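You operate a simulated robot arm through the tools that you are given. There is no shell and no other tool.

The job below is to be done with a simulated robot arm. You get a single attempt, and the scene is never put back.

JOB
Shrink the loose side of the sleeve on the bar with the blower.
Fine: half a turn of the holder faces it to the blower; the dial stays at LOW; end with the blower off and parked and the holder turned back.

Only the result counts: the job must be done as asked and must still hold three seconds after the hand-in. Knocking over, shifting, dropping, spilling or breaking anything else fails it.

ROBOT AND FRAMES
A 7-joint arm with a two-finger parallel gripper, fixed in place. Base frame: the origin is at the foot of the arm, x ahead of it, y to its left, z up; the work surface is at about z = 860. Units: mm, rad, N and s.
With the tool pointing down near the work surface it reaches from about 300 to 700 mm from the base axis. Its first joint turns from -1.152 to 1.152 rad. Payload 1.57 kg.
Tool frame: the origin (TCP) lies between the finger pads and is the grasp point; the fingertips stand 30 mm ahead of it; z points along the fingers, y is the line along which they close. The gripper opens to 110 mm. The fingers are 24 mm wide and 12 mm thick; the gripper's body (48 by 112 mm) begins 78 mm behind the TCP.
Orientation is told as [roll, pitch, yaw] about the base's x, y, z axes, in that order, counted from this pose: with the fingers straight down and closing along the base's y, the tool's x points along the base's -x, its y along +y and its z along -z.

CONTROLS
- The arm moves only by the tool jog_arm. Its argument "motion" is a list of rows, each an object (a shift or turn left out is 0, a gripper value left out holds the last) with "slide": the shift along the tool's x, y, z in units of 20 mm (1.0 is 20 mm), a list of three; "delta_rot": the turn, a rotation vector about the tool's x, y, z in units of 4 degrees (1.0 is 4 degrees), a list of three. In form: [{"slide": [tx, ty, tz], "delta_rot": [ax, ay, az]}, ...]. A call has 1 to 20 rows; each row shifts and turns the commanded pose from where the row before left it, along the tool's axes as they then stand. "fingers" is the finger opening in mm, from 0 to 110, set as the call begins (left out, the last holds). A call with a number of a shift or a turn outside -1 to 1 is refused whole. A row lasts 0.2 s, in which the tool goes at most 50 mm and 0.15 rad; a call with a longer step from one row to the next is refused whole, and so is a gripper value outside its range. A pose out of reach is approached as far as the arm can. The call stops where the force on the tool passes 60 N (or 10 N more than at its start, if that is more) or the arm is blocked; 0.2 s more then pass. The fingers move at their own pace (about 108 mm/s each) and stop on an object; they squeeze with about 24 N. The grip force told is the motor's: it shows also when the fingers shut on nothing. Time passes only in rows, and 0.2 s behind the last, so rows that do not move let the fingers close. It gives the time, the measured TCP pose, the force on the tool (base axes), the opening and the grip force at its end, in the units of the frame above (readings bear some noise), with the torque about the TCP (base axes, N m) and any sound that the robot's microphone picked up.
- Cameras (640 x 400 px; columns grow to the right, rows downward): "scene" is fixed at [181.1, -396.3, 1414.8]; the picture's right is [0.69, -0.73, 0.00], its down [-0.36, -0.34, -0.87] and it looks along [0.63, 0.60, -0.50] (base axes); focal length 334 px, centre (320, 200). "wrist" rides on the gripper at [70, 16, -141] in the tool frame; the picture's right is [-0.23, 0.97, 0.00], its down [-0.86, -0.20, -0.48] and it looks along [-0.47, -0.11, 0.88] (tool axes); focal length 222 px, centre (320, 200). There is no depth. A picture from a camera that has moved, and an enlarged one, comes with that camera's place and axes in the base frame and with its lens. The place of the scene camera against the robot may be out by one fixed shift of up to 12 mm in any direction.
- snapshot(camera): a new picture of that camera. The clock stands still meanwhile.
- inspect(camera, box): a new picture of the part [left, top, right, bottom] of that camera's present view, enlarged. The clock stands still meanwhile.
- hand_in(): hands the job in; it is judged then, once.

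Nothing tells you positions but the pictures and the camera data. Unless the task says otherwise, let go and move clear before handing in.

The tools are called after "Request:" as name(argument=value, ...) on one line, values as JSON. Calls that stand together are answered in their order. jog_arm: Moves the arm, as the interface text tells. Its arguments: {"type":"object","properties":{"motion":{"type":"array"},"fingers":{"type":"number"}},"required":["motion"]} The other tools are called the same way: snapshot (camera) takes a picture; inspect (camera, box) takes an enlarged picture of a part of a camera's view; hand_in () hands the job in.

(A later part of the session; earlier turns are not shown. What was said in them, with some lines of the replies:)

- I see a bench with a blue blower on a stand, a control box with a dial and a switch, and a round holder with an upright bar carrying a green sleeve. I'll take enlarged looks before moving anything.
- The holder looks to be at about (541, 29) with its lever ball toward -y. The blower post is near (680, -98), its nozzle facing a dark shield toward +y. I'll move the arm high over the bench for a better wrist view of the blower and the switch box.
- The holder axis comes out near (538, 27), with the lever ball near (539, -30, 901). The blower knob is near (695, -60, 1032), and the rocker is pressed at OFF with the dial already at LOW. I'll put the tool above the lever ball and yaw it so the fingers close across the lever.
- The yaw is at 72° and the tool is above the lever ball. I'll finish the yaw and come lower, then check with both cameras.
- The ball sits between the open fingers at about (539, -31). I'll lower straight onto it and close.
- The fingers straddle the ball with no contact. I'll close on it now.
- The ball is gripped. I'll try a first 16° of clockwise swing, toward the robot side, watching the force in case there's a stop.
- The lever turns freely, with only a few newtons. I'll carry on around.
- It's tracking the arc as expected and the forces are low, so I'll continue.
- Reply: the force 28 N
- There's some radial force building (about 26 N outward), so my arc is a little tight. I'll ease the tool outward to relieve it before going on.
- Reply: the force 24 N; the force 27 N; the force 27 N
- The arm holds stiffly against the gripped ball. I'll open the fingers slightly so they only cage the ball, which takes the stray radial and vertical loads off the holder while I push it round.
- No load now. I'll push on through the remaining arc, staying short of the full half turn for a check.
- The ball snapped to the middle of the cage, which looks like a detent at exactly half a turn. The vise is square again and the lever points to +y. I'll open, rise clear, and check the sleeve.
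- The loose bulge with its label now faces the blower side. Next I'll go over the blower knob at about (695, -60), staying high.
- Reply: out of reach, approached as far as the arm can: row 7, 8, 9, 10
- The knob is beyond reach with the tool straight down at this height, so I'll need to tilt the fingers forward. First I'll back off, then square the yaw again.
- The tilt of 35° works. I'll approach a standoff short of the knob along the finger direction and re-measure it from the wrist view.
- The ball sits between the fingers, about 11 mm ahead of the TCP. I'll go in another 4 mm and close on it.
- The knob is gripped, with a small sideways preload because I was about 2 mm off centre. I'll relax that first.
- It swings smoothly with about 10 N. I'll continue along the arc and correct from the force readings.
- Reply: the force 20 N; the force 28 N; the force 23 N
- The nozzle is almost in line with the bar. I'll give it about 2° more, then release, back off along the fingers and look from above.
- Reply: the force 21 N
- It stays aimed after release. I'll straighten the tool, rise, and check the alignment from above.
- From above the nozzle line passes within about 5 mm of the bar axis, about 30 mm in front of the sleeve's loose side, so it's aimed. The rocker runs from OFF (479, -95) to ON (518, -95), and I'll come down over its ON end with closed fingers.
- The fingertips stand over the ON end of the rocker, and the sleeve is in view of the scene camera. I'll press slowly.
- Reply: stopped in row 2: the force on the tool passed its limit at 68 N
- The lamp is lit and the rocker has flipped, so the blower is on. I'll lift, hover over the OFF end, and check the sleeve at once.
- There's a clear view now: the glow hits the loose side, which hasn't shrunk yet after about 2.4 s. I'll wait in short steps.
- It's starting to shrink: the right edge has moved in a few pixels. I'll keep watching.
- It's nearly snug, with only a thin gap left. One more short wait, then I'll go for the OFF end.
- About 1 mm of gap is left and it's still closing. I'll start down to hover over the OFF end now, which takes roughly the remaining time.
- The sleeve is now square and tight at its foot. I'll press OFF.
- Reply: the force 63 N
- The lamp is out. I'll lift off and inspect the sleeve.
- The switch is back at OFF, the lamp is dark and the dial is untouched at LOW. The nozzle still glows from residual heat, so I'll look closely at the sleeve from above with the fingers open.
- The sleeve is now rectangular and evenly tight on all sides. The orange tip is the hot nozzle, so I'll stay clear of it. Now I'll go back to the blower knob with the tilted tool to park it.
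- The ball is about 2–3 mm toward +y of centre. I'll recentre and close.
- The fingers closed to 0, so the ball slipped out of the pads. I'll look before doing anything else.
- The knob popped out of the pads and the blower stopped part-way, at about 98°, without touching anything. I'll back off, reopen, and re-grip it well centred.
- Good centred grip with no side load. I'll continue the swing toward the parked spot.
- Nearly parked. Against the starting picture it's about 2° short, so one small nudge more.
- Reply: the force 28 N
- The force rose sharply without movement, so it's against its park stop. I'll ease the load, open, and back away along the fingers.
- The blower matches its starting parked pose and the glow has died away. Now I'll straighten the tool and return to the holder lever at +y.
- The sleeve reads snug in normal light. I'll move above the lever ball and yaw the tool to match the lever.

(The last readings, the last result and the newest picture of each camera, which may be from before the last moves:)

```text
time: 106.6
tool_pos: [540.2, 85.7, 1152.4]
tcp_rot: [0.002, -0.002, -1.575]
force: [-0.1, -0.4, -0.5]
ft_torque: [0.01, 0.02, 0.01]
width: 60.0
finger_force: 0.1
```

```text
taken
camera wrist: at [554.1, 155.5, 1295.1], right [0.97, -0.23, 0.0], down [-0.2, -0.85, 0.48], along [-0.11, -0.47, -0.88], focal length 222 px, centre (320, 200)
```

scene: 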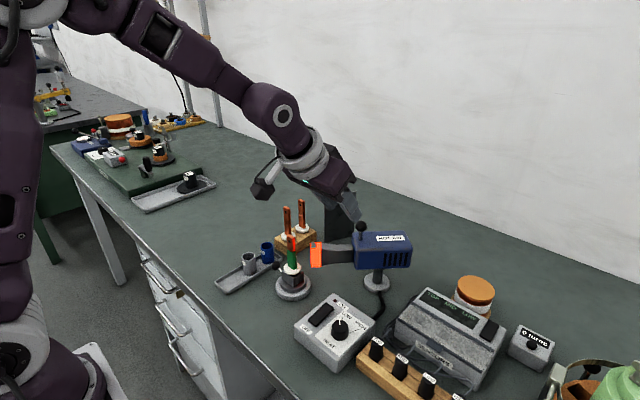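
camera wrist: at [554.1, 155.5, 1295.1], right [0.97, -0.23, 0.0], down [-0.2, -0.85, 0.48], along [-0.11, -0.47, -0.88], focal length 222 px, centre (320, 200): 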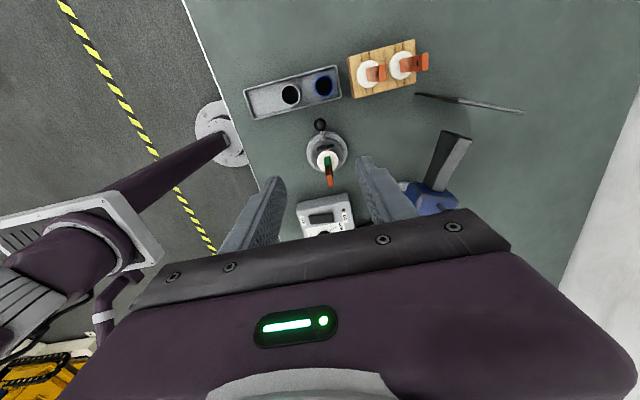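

Request:
jog_arm(motion=[{"slide": [0, 0, 0.96]}, {"slide": [0, 0, 0.96]}, {"slide": [0, 0, 0.96]}, {"slide": [0, 0, 0.96]}, {"slide": [0, 0, 0.96]}, {"slide": [0, 0, 0.96]}, {"slide": [0, 0, 0.96]}, {"slide": [0, 0, 0.96]}, {"slide": [0, 0, 0.96]}, {"slide": [0, 0, 0.96]}, {"slide": [0, 0, 0]}])

Request:
snapshot(camera="wrist")

Request:
inspect(camera="scene", box=[220, 170, 360, 310])

```text
time: 109.0
tool_pos: [540.3, 85.5, 962.9]
tcp_rot: [0.002, -0.001, -1.572]
force: [0.0, 1.0, 0.4]
ft_torque: [0.0, 0.02, 0.03]
width: 60.3
finger_force: 0.1
```

```text
taken
camera wrist: at [555.4, 155.2, 1103.7], right [0.97, -0.23, 0.0], down [-0.2, -0.85, 0.48], along [-0.11, -0.47, -0.88], focal length 222 px, centre (320, 200)
```

wrist: 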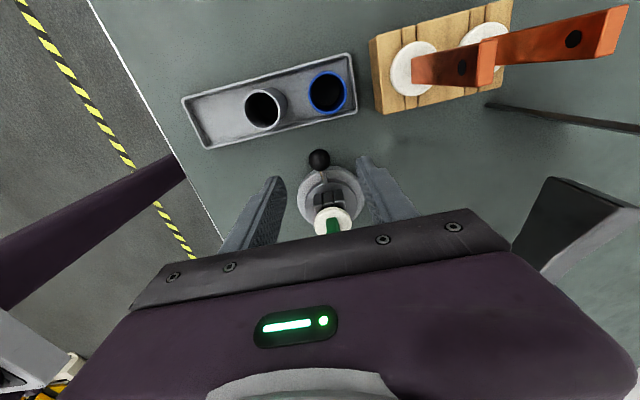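

```text
2.86 times, centred on (290, 240) of scene
camera zoom: at [181.1, -396.3, 1414.8], right [0.69, -0.73, 0.0], down [-0.36, -0.34, -0.87], along [0.63, 0.6, -0.5], focal length 954 px, centre (406, 86)
```

zoom: 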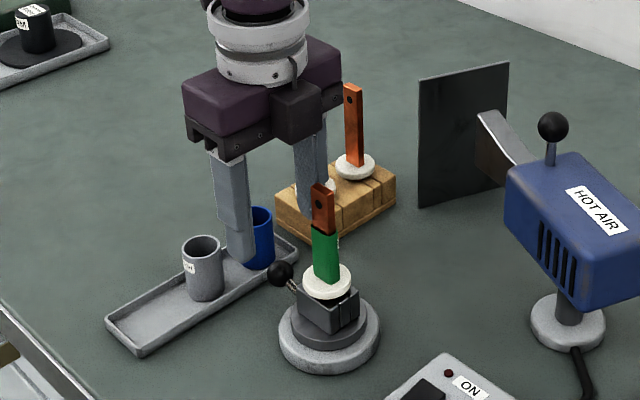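

Request:
jog_arm(motion=[{"slide": [0.09, -0.03, 0.68]}, {"slide": [0, 0, 0.68]}, {"slide": [0, 0, 0.68]}, {"slide": [0, 0, 0.64]}, {"slide": [0, 0, 0]}])

Request:
jog_arm(motion=[{"slide": [0, 0, 0]}, {"slide": [0, 0, 0]}, {"slide": [0, 0, 0]}], fingers=25)

Request:
inspect(camera="wrist", box=[220, 120, 420, 260])

```text
time: 110.2
tool_pos: [538.8, 89.5, 908.3]
tcp_rot: [0.002, -0.002, -1.573]
force: [0.6, -0.2, -1.1]
ft_torque: [0.01, 0.0, -0.01]
width: 60.1
finger_force: 0.0
```

```text
time: 111.0
tool_pos: [539.9, 90.4, 908.2]
tcp_rot: [0.002, -0.001, -1.573]
force: [-0.2, -0.1, -0.4]
ft_torque: [-0.02, 0.02, -0.02]
width: 25.1
finger_force: 0.1
```

```text
2.86 times, centred on (320, 190) of wrist
camera zoom: at [554.6, 157.8, 1049.5], right [0.97, -0.23, 0.0], down [-0.2, -0.85, 0.48], along [-0.11, -0.47, -0.88], focal length 635 px, centre (320, 229)
```

zoom: 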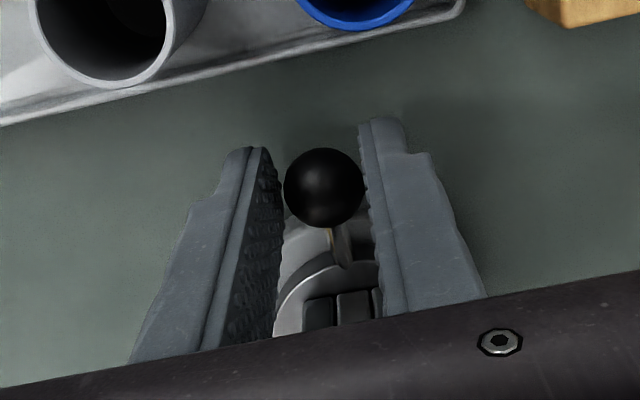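

The ball is caged and centred, with the true lever radius about 60 mm. I'll now turn the holder back the same way, via the robot side.

Request:
jog_arm(motion=[{"slide": [-0.0073, -0.2086, 0], "delta_rot": [0, 0, -1]}, {"slide": [-0.0073, -0.2086, 0], "delta_rot": [0, 0, -1]}, {"slide": [-0.0073, -0.2086, 0], "delta_rot": [0, 0, -1]}, {"slide": [-0.0073, -0.2086, 0], "delta_rot": [0, 0, -1]}, {"slide": [-0.0073, -0.2086, 0], "delta_rot": [0, 0, -1]}, {"slide": [-0.0073, -0.2086, 0], "delta_rot": [0, 0, -1]}, {"slide": [-0.0073, -0.2086, 0], "delta_rot": [0, 0, -1]}, {"slide": [-0.0073, -0.2086, 0], "delta_rot": [0, 0, -1]}])

Request:
inspect(camera="wrist", box=[220, 120, 420, 260])

Request:
inspect(camera="scene", box=[220, 170, 360, 310])

```text
time: 112.8
tool_pos: [507.2, 80.3, 908.5]
tcp_rot: [0.003, -0.004, -1.015]
force: [0.6, 0.1, -0.1]
ft_torque: [0.0, -0.02, 0.01]
width: 25.5
finger_force: 0.3
```

```text
2.86 times, centred on (320, 190) of wrist
camera zoom: at [483.3, 145.9, 1050.1], right [0.95, 0.32, 0.0], down [0.28, -0.83, 0.48], along [0.16, -0.45, -0.88], focal length 635 px, centre (320, 229)
```

zoom: 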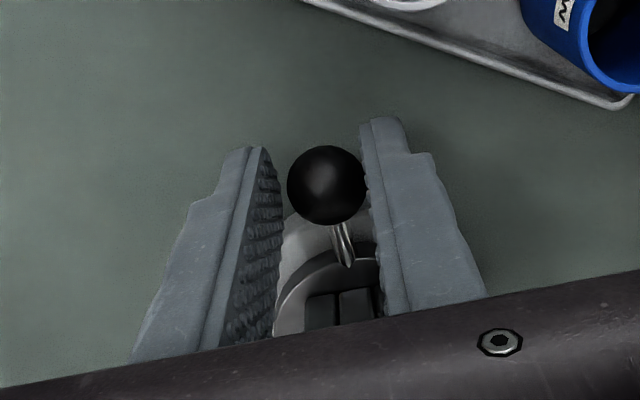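

```text
2.86 times, centred on (290, 240) of scene
camera zoom: at [181.2, -396.3, 1414.8], right [0.69, -0.73, 0.0], down [-0.36, -0.34, -0.87], along [0.63, 0.6, -0.5], focal length 954 px, centre (406, 86)
```

zoom: 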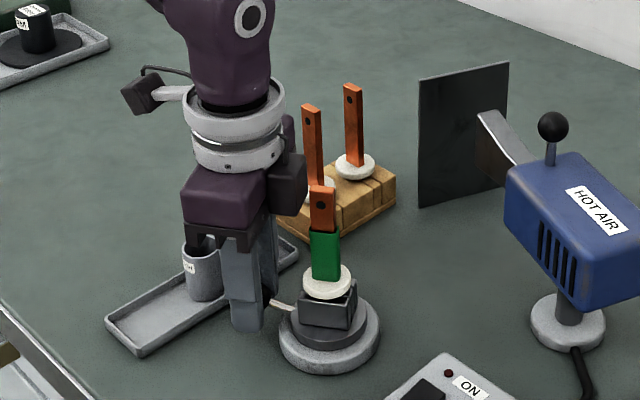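

The lever follows with no load. I'll continue for the next stretch.

Request:
jog_arm(motion=[{"slide": [-0.0073, -0.2086, 0], "delta_rot": [0, 0, -1]}, {"slide": [-0.0073, -0.2086, 0], "delta_rot": [0, 0, -1]}, {"slide": [-0.0073, -0.2086, 0], "delta_rot": [0, 0, -1]}, {"slide": [-0.0073, -0.2086, 0], "delta_rot": [0, 0, -1]}, {"slide": [-0.0073, -0.2086, 0], "delta_rot": [0, 0, -1]}, {"slide": [-0.0073, -0.2086, 0], "delta_rot": [0, 0, -1]}, {"slide": [-0.0073, -0.2086, 0], "delta_rot": [0, 0, -1]}, {"slide": [-0.0073, -0.2086, 0], "delta_rot": [0, 0, -1]}, {"slide": [-0.0073, -0.2086, 0], "delta_rot": [0, 0, -1]}, {"slide": [-0.0073, -0.2086, 0], "delta_rot": [0, 0, -1]}, {"slide": [-0.0073, -0.2086, 0], "delta_rot": [0, 0, -1]}, {"slide": [-0.0073, -0.2086, 0], "delta_rot": [0, 0, -1]}, {"slide": [-0.0073, -0.2086, 0], "delta_rot": [0, 0, -1]}, {"slide": [-0.0073, -0.2086, 0], "delta_rot": [0, 0, -1]}])

Request:
inspect(camera="wrist", box=[220, 120, 420, 260])

```text
time: 115.8
tool_pos: [479.3, 31.5, 907.6]
tcp_rot: [-0.001, -0.002, -0.037]
force: [-0.9, 0.3, -0.5]
ft_torque: [0.0, 0.03, -0.02]
width: 25.5
finger_force: 0.3
```

```text
2.86 times, centred on (320, 190) of wrist
camera zoom: at [408.5, 48.6, 1049.6], right [0.26, 0.96, 0.0], down [0.85, -0.23, 0.48], along [0.46, -0.13, -0.88], focal length 635 px, centre (320, 229)
```

zoom: 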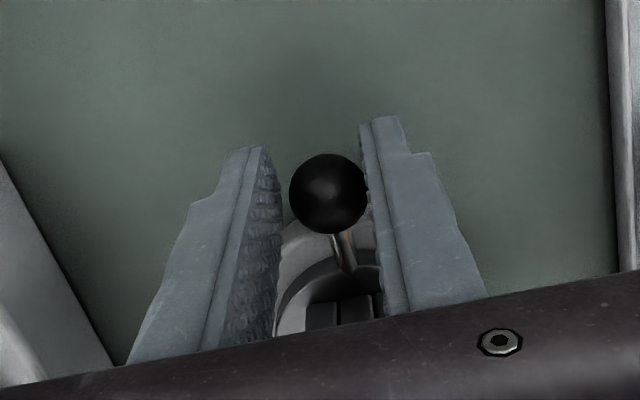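

Request:
jog_arm(motion=[{"slide": [-0.012, -0.206, 0], "delta_rot": [0, 0, -1]}, {"slide": [-0.012, -0.206, 0], "delta_rot": [0, 0, -1]}, {"slide": [-0.012, -0.206, 0], "delta_rot": [0, 0, -1]}, {"slide": [-0.012, -0.206, 0], "delta_rot": [0, 0, -1]}, {"slide": [-0.0073, -0.206, 0], "delta_rot": [0, 0, -1]}, {"slide": [-0.0073, -0.206, 0], "delta_rot": [0, 0, -1]}, {"slide": [-0.0073, -0.206, 0], "delta_rot": [0, 0, -1]}, {"slide": [-0.0073, -0.206, 0], "delta_rot": [0, 0, -1]}, {"slide": [-0.0073, -0.206, 0], "delta_rot": [0, 0, -1]}, {"slide": [-0.0073, -0.206, 0], "delta_rot": [0, 0, -1]}, {"slide": [-0.0073, -0.206, 0], "delta_rot": [0, 0, -1]}, {"slide": [-0.0073, -0.206, 0], "delta_rot": [0, 0, -1]}])

Request:
inspect(camera="wrist", box=[220, 120, 420, 260])

Request:
inspect(camera="scene", box=[220, 170, 360, 310])

```text
time: 118.4
tool_pos: [498.2, -13.8, 906.8]
tcp_rot: [-0.003, 0.0, 0.801]
force: [-0.5, -0.1, 0.2]
ft_torque: [0.03, 0.01, 0.02]
width: 25.4
finger_force: 0.0
```

```text
2.86 times, centred on (320, 190) of wrist
camera zoom: at [436.1, -53.7, 1049.2], right [-0.54, 0.84, 0.0], down [0.74, 0.48, 0.48], along [0.4, 0.26, -0.88], focal length 635 px, centre (320, 229)
```

zoom: 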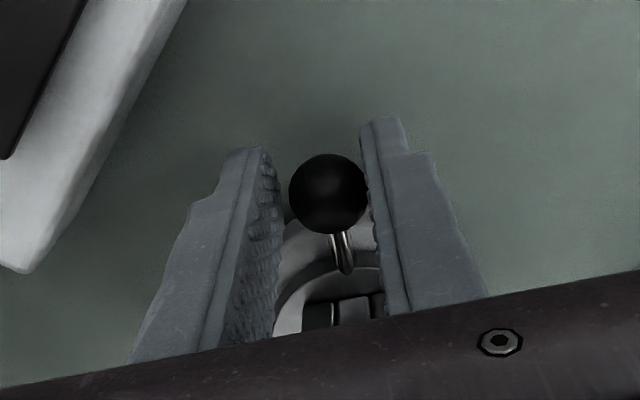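

```text
2.86 times, centred on (290, 240) of scene
camera zoom: at [181.1, -396.3, 1414.8], right [0.69, -0.73, 0.0], down [-0.36, -0.34, -0.87], along [0.63, 0.6, -0.5], focal length 954 px, centre (406, 86)
```

zoom: 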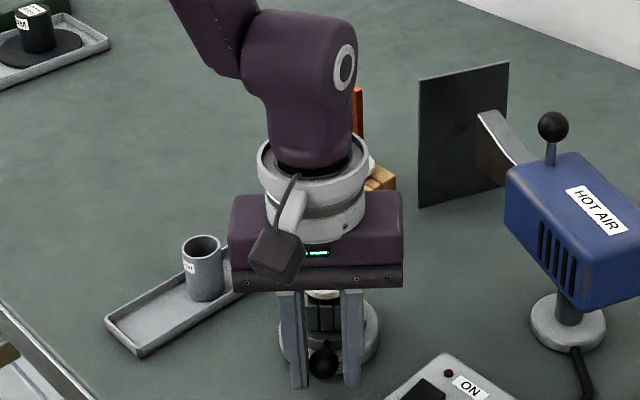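

Request:
jog_arm(motion=[{"slide": [-0.009, -0.206, 0], "delta_rot": [0, 0, -1]}, {"slide": [-0.009, -0.206, 0], "delta_rot": [0, 0, -1]}, {"slide": [-0.009, -0.206, 0], "delta_rot": [0, 0, -1]}, {"slide": [-0.009, -0.206, 0], "delta_rot": [0, 0, -1]}, {"slide": [-0.0073, -0.206, 0], "delta_rot": [0, 0, -1]}, {"slide": [-0.0073, -0.206, 0], "delta_rot": [0, 0, -1]}, {"slide": [-0.0073, -0.206, 0], "delta_rot": [0, 0, -1]}, {"slide": [-0.0073, -0.206, 0], "delta_rot": [0, 0, -1]}, {"slide": [-0.0073, -0.206, 0], "delta_rot": [0, 0, -1]}, {"slide": [-0.0073, -0.206, 0], "delta_rot": [0, 0, -1]}])

Request:
inspect(camera="wrist", box=[220, 120, 420, 260])

```text
time: 120.6
tool_pos: [532.2, -31.8, 907.5]
tcp_rot: [-0.002, 0.002, 1.501]
force: [-1.0, -0.1, 0.8]
ft_torque: [0.01, -0.01, 0.05]
width: 25.1
finger_force: 0.2
```

```text
2.86 times, centred on (320, 190) of wrist
camera zoom: at [510.4, -100.0, 1049.8], right [-0.96, 0.3, 0.0], down [0.26, 0.84, 0.48], along [0.14, 0.46, -0.88], focal length 635 px, centre (320, 229)
```

zoom: 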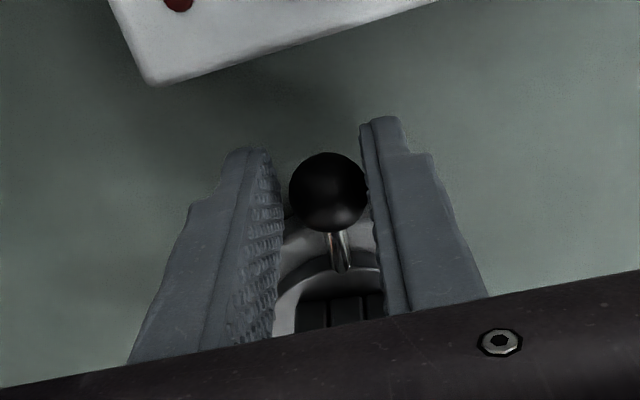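

Request:
jog_arm(motion=[{"slide": [-0.007, -0.206, 0], "delta_rot": [0, 0, -1]}, {"slide": [0, -0.06, 0], "delta_rot": [0, 0, -0.25]}, {"slide": [0, 0, 0]}])

Request:
inspect(camera="wrist", box=[220, 120, 420, 260])

```text
time: 121.4
tool_pos: [538.1, -30.7, 908.7]
tcp_rot: [-0.002, 0.002, 1.587]
force: [1.1, -0.6, 0.2]
ft_torque: [0.01, 0.02, -0.01]
width: 25.1
finger_force: 0.2
```

```text
2.86 times, centred on (320, 190) of wrist
camera zoom: at [521.9, -101.7, 1050.3], right [-0.98, 0.21, 0.0], down [0.18, 0.86, 0.48], along [0.1, 0.47, -0.88], focal length 635 px, centre (320, 229)
```

zoom: 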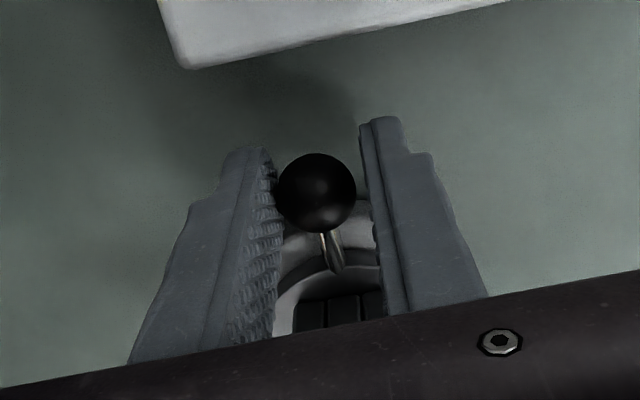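

The ball jumped ahead to the far finger, which is the home detent catching. I'll open, rise clear and verify.

Request:
jog_arm(motion=[{"slide": [0, -0.04, 0]}, {"slide": [0, 0, 0]}], fingers=55)

Request:
jog_arm(motion=[{"slide": [0, 0, -0.7]}, {"slide": [0, 0, -1]}, {"slide": [0, 0, -1]}, {"slide": [0, 0, -1]}, {"slide": [0, 0, -1]}, {"slide": [0, 0, -1]}, {"slide": [0, 0, -1]}, {"slide": [0, 0, -1]}, {"slide": [0, 0, -1]}, {"slide": [0, 0, -1]}, {"slide": [0, 0, -1]}, {"slide": [0, 0, -1]}, {"slide": [0, 0, -1]}, {"slide": [0, 0, -1]}, {"slide": [0, 0, -1]}, {"slide": [0, 0, 0]}])

Request:
snapshot(camera="scene")

Request:
inspect(camera="scene", box=[260, 220, 330, 310])

Request:
inspect(camera="scene", box=[200, 170, 440, 320])

Request:
inspect(camera="scene", box=[280, 280, 400, 380])

```text
time: 122.0
tool_pos: [539.2, -30.2, 908.7]
tcp_rot: [-0.002, 0.001, 1.587]
force: [0.0, 0.1, 0.0]
ft_torque: [0.0, 0.0, -0.02]
width: 55.1
finger_force: 0.0
```

```text
time: 125.4
tool_pos: [539.8, -28.7, 1204.0]
tcp_rot: [-0.001, 0.002, 1.587]
force: [0.5, 0.2, 0.0]
ft_torque: [0.04, 0.0, -0.01]
width: 55.0
finger_force: 0.1
```

```text
taken
```

scene: 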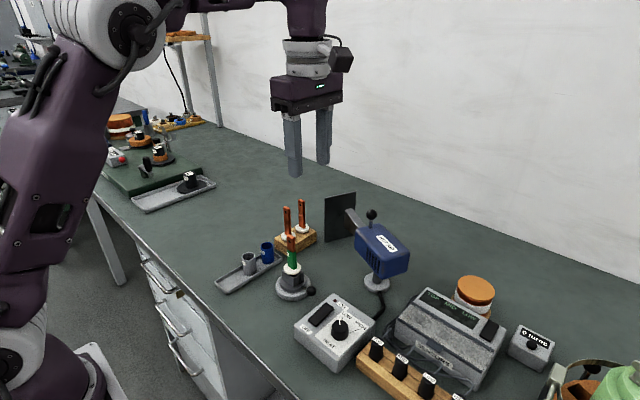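

```text
4.44 times, centred on (295, 265) of scene
camera zoom: at [181.1, -396.3, 1414.8], right [0.69, -0.73, 0.0], down [-0.36, -0.34, -0.87], along [0.63, 0.6, -0.5], focal length 1483 px, centre (431, -89)
```

zoom: 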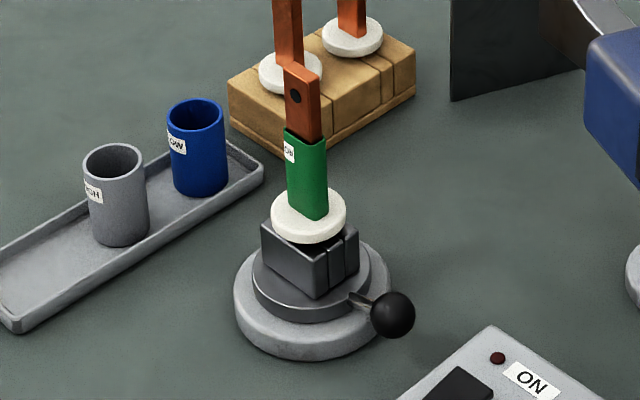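

```text
2.67 times, centred on (320, 245) of scene
camera zoom: at [181.1, -396.3, 1414.8], right [0.69, -0.73, 0.0], down [-0.36, -0.34, -0.87], along [0.63, 0.6, -0.5], focal length 890 px, centre (320, 80)
```

zoom: 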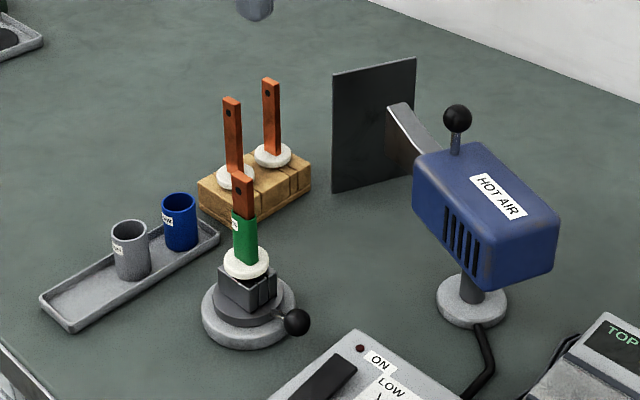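

```text
4.00 times, centred on (340, 330) of scene
camera zoom: at [181.1, -396.3, 1414.8], right [0.69, -0.73, 0.0], down [-0.36, -0.34, -0.87], along [0.63, 0.6, -0.5], focal length 1335 px, centre (240, -320)
```

zoom: 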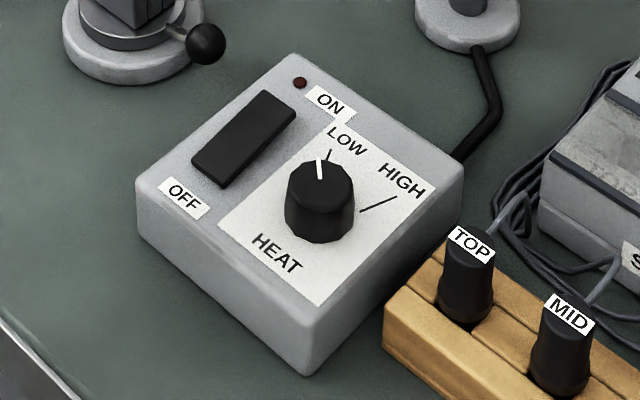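

Lever, blower, switch and dial all match their starting pictures, and the sleeve is slim all round. One last close look at the sleeve before handing in.

Request:
snapshot(camera="wrist")

Request:
inspect(camera="scene", box=[280, 235, 315, 280])

```text
taken
camera wrist: at [523.2, -100.4, 1345.4], right [-0.98, 0.21, 0.0], down [0.19, 0.86, 0.48], along [0.1, 0.47, -0.88], focal length 222 px, centre (320, 200)
```

wrist: 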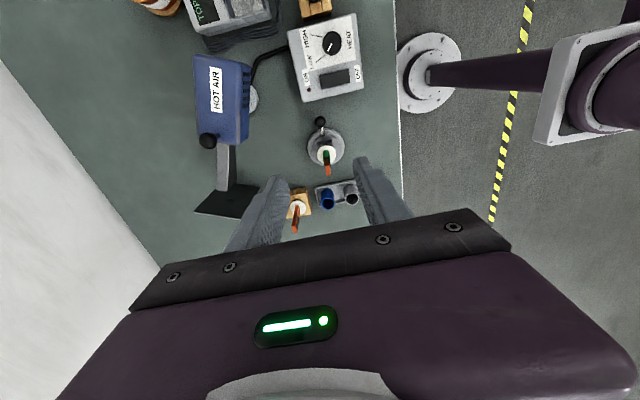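

```text
8.89 times, centred on (298, 258) of scene
camera zoom: at [181.1, -396.3, 1414.8], right [0.69, -0.73, 0.0], down [-0.36, -0.34, -0.87], along [0.63, 0.6, -0.5], focal length 2967 px, centre (520, -311)
```

zoom: 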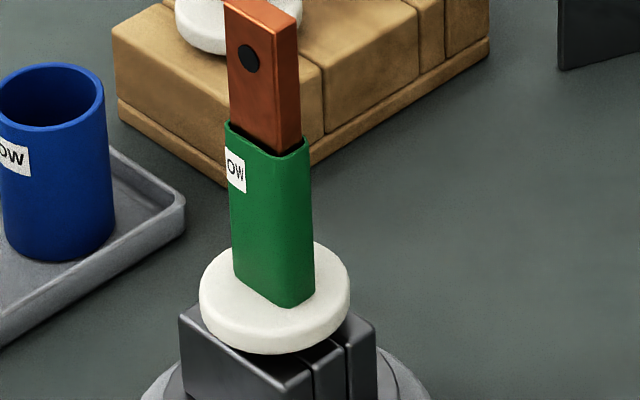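

The sleeve is snug on every side with no scorching, and its label reads LOW. The blower is off and parked, the dial is at LOW, the holder is home, and the arm is clear. Handing in.

Request:
hand_in()

```text
The job is handed in.
```

The loose side of the sleeve is shrunk: it sits evenly against the bar all round, with no scorching visible. I have handed the job in; no verdict came back.

- **Heating:** I turned the holder half a turn, swung the blower round to face the loose side and ran it for about 10 seconds with the dial at LOW. The dial was not touched.
- **Blower:** It is switched off and back against its park stop. The nozzle glowed for a while after switch-off, but the glow had gone before I finished.
- **Holder:** It is turned back to where it started, and the detent caught at home.
- **One slip:** On the way back to park, the blower's knob popped out of the gripper. The blower swung part of the way by itself and stopped without touching anything. I gripped it again and finished parking it.

In the last pictures the blower, holder, switch and dial match the starting ones, nothing else on the bench looks moved, and the arm is clear.
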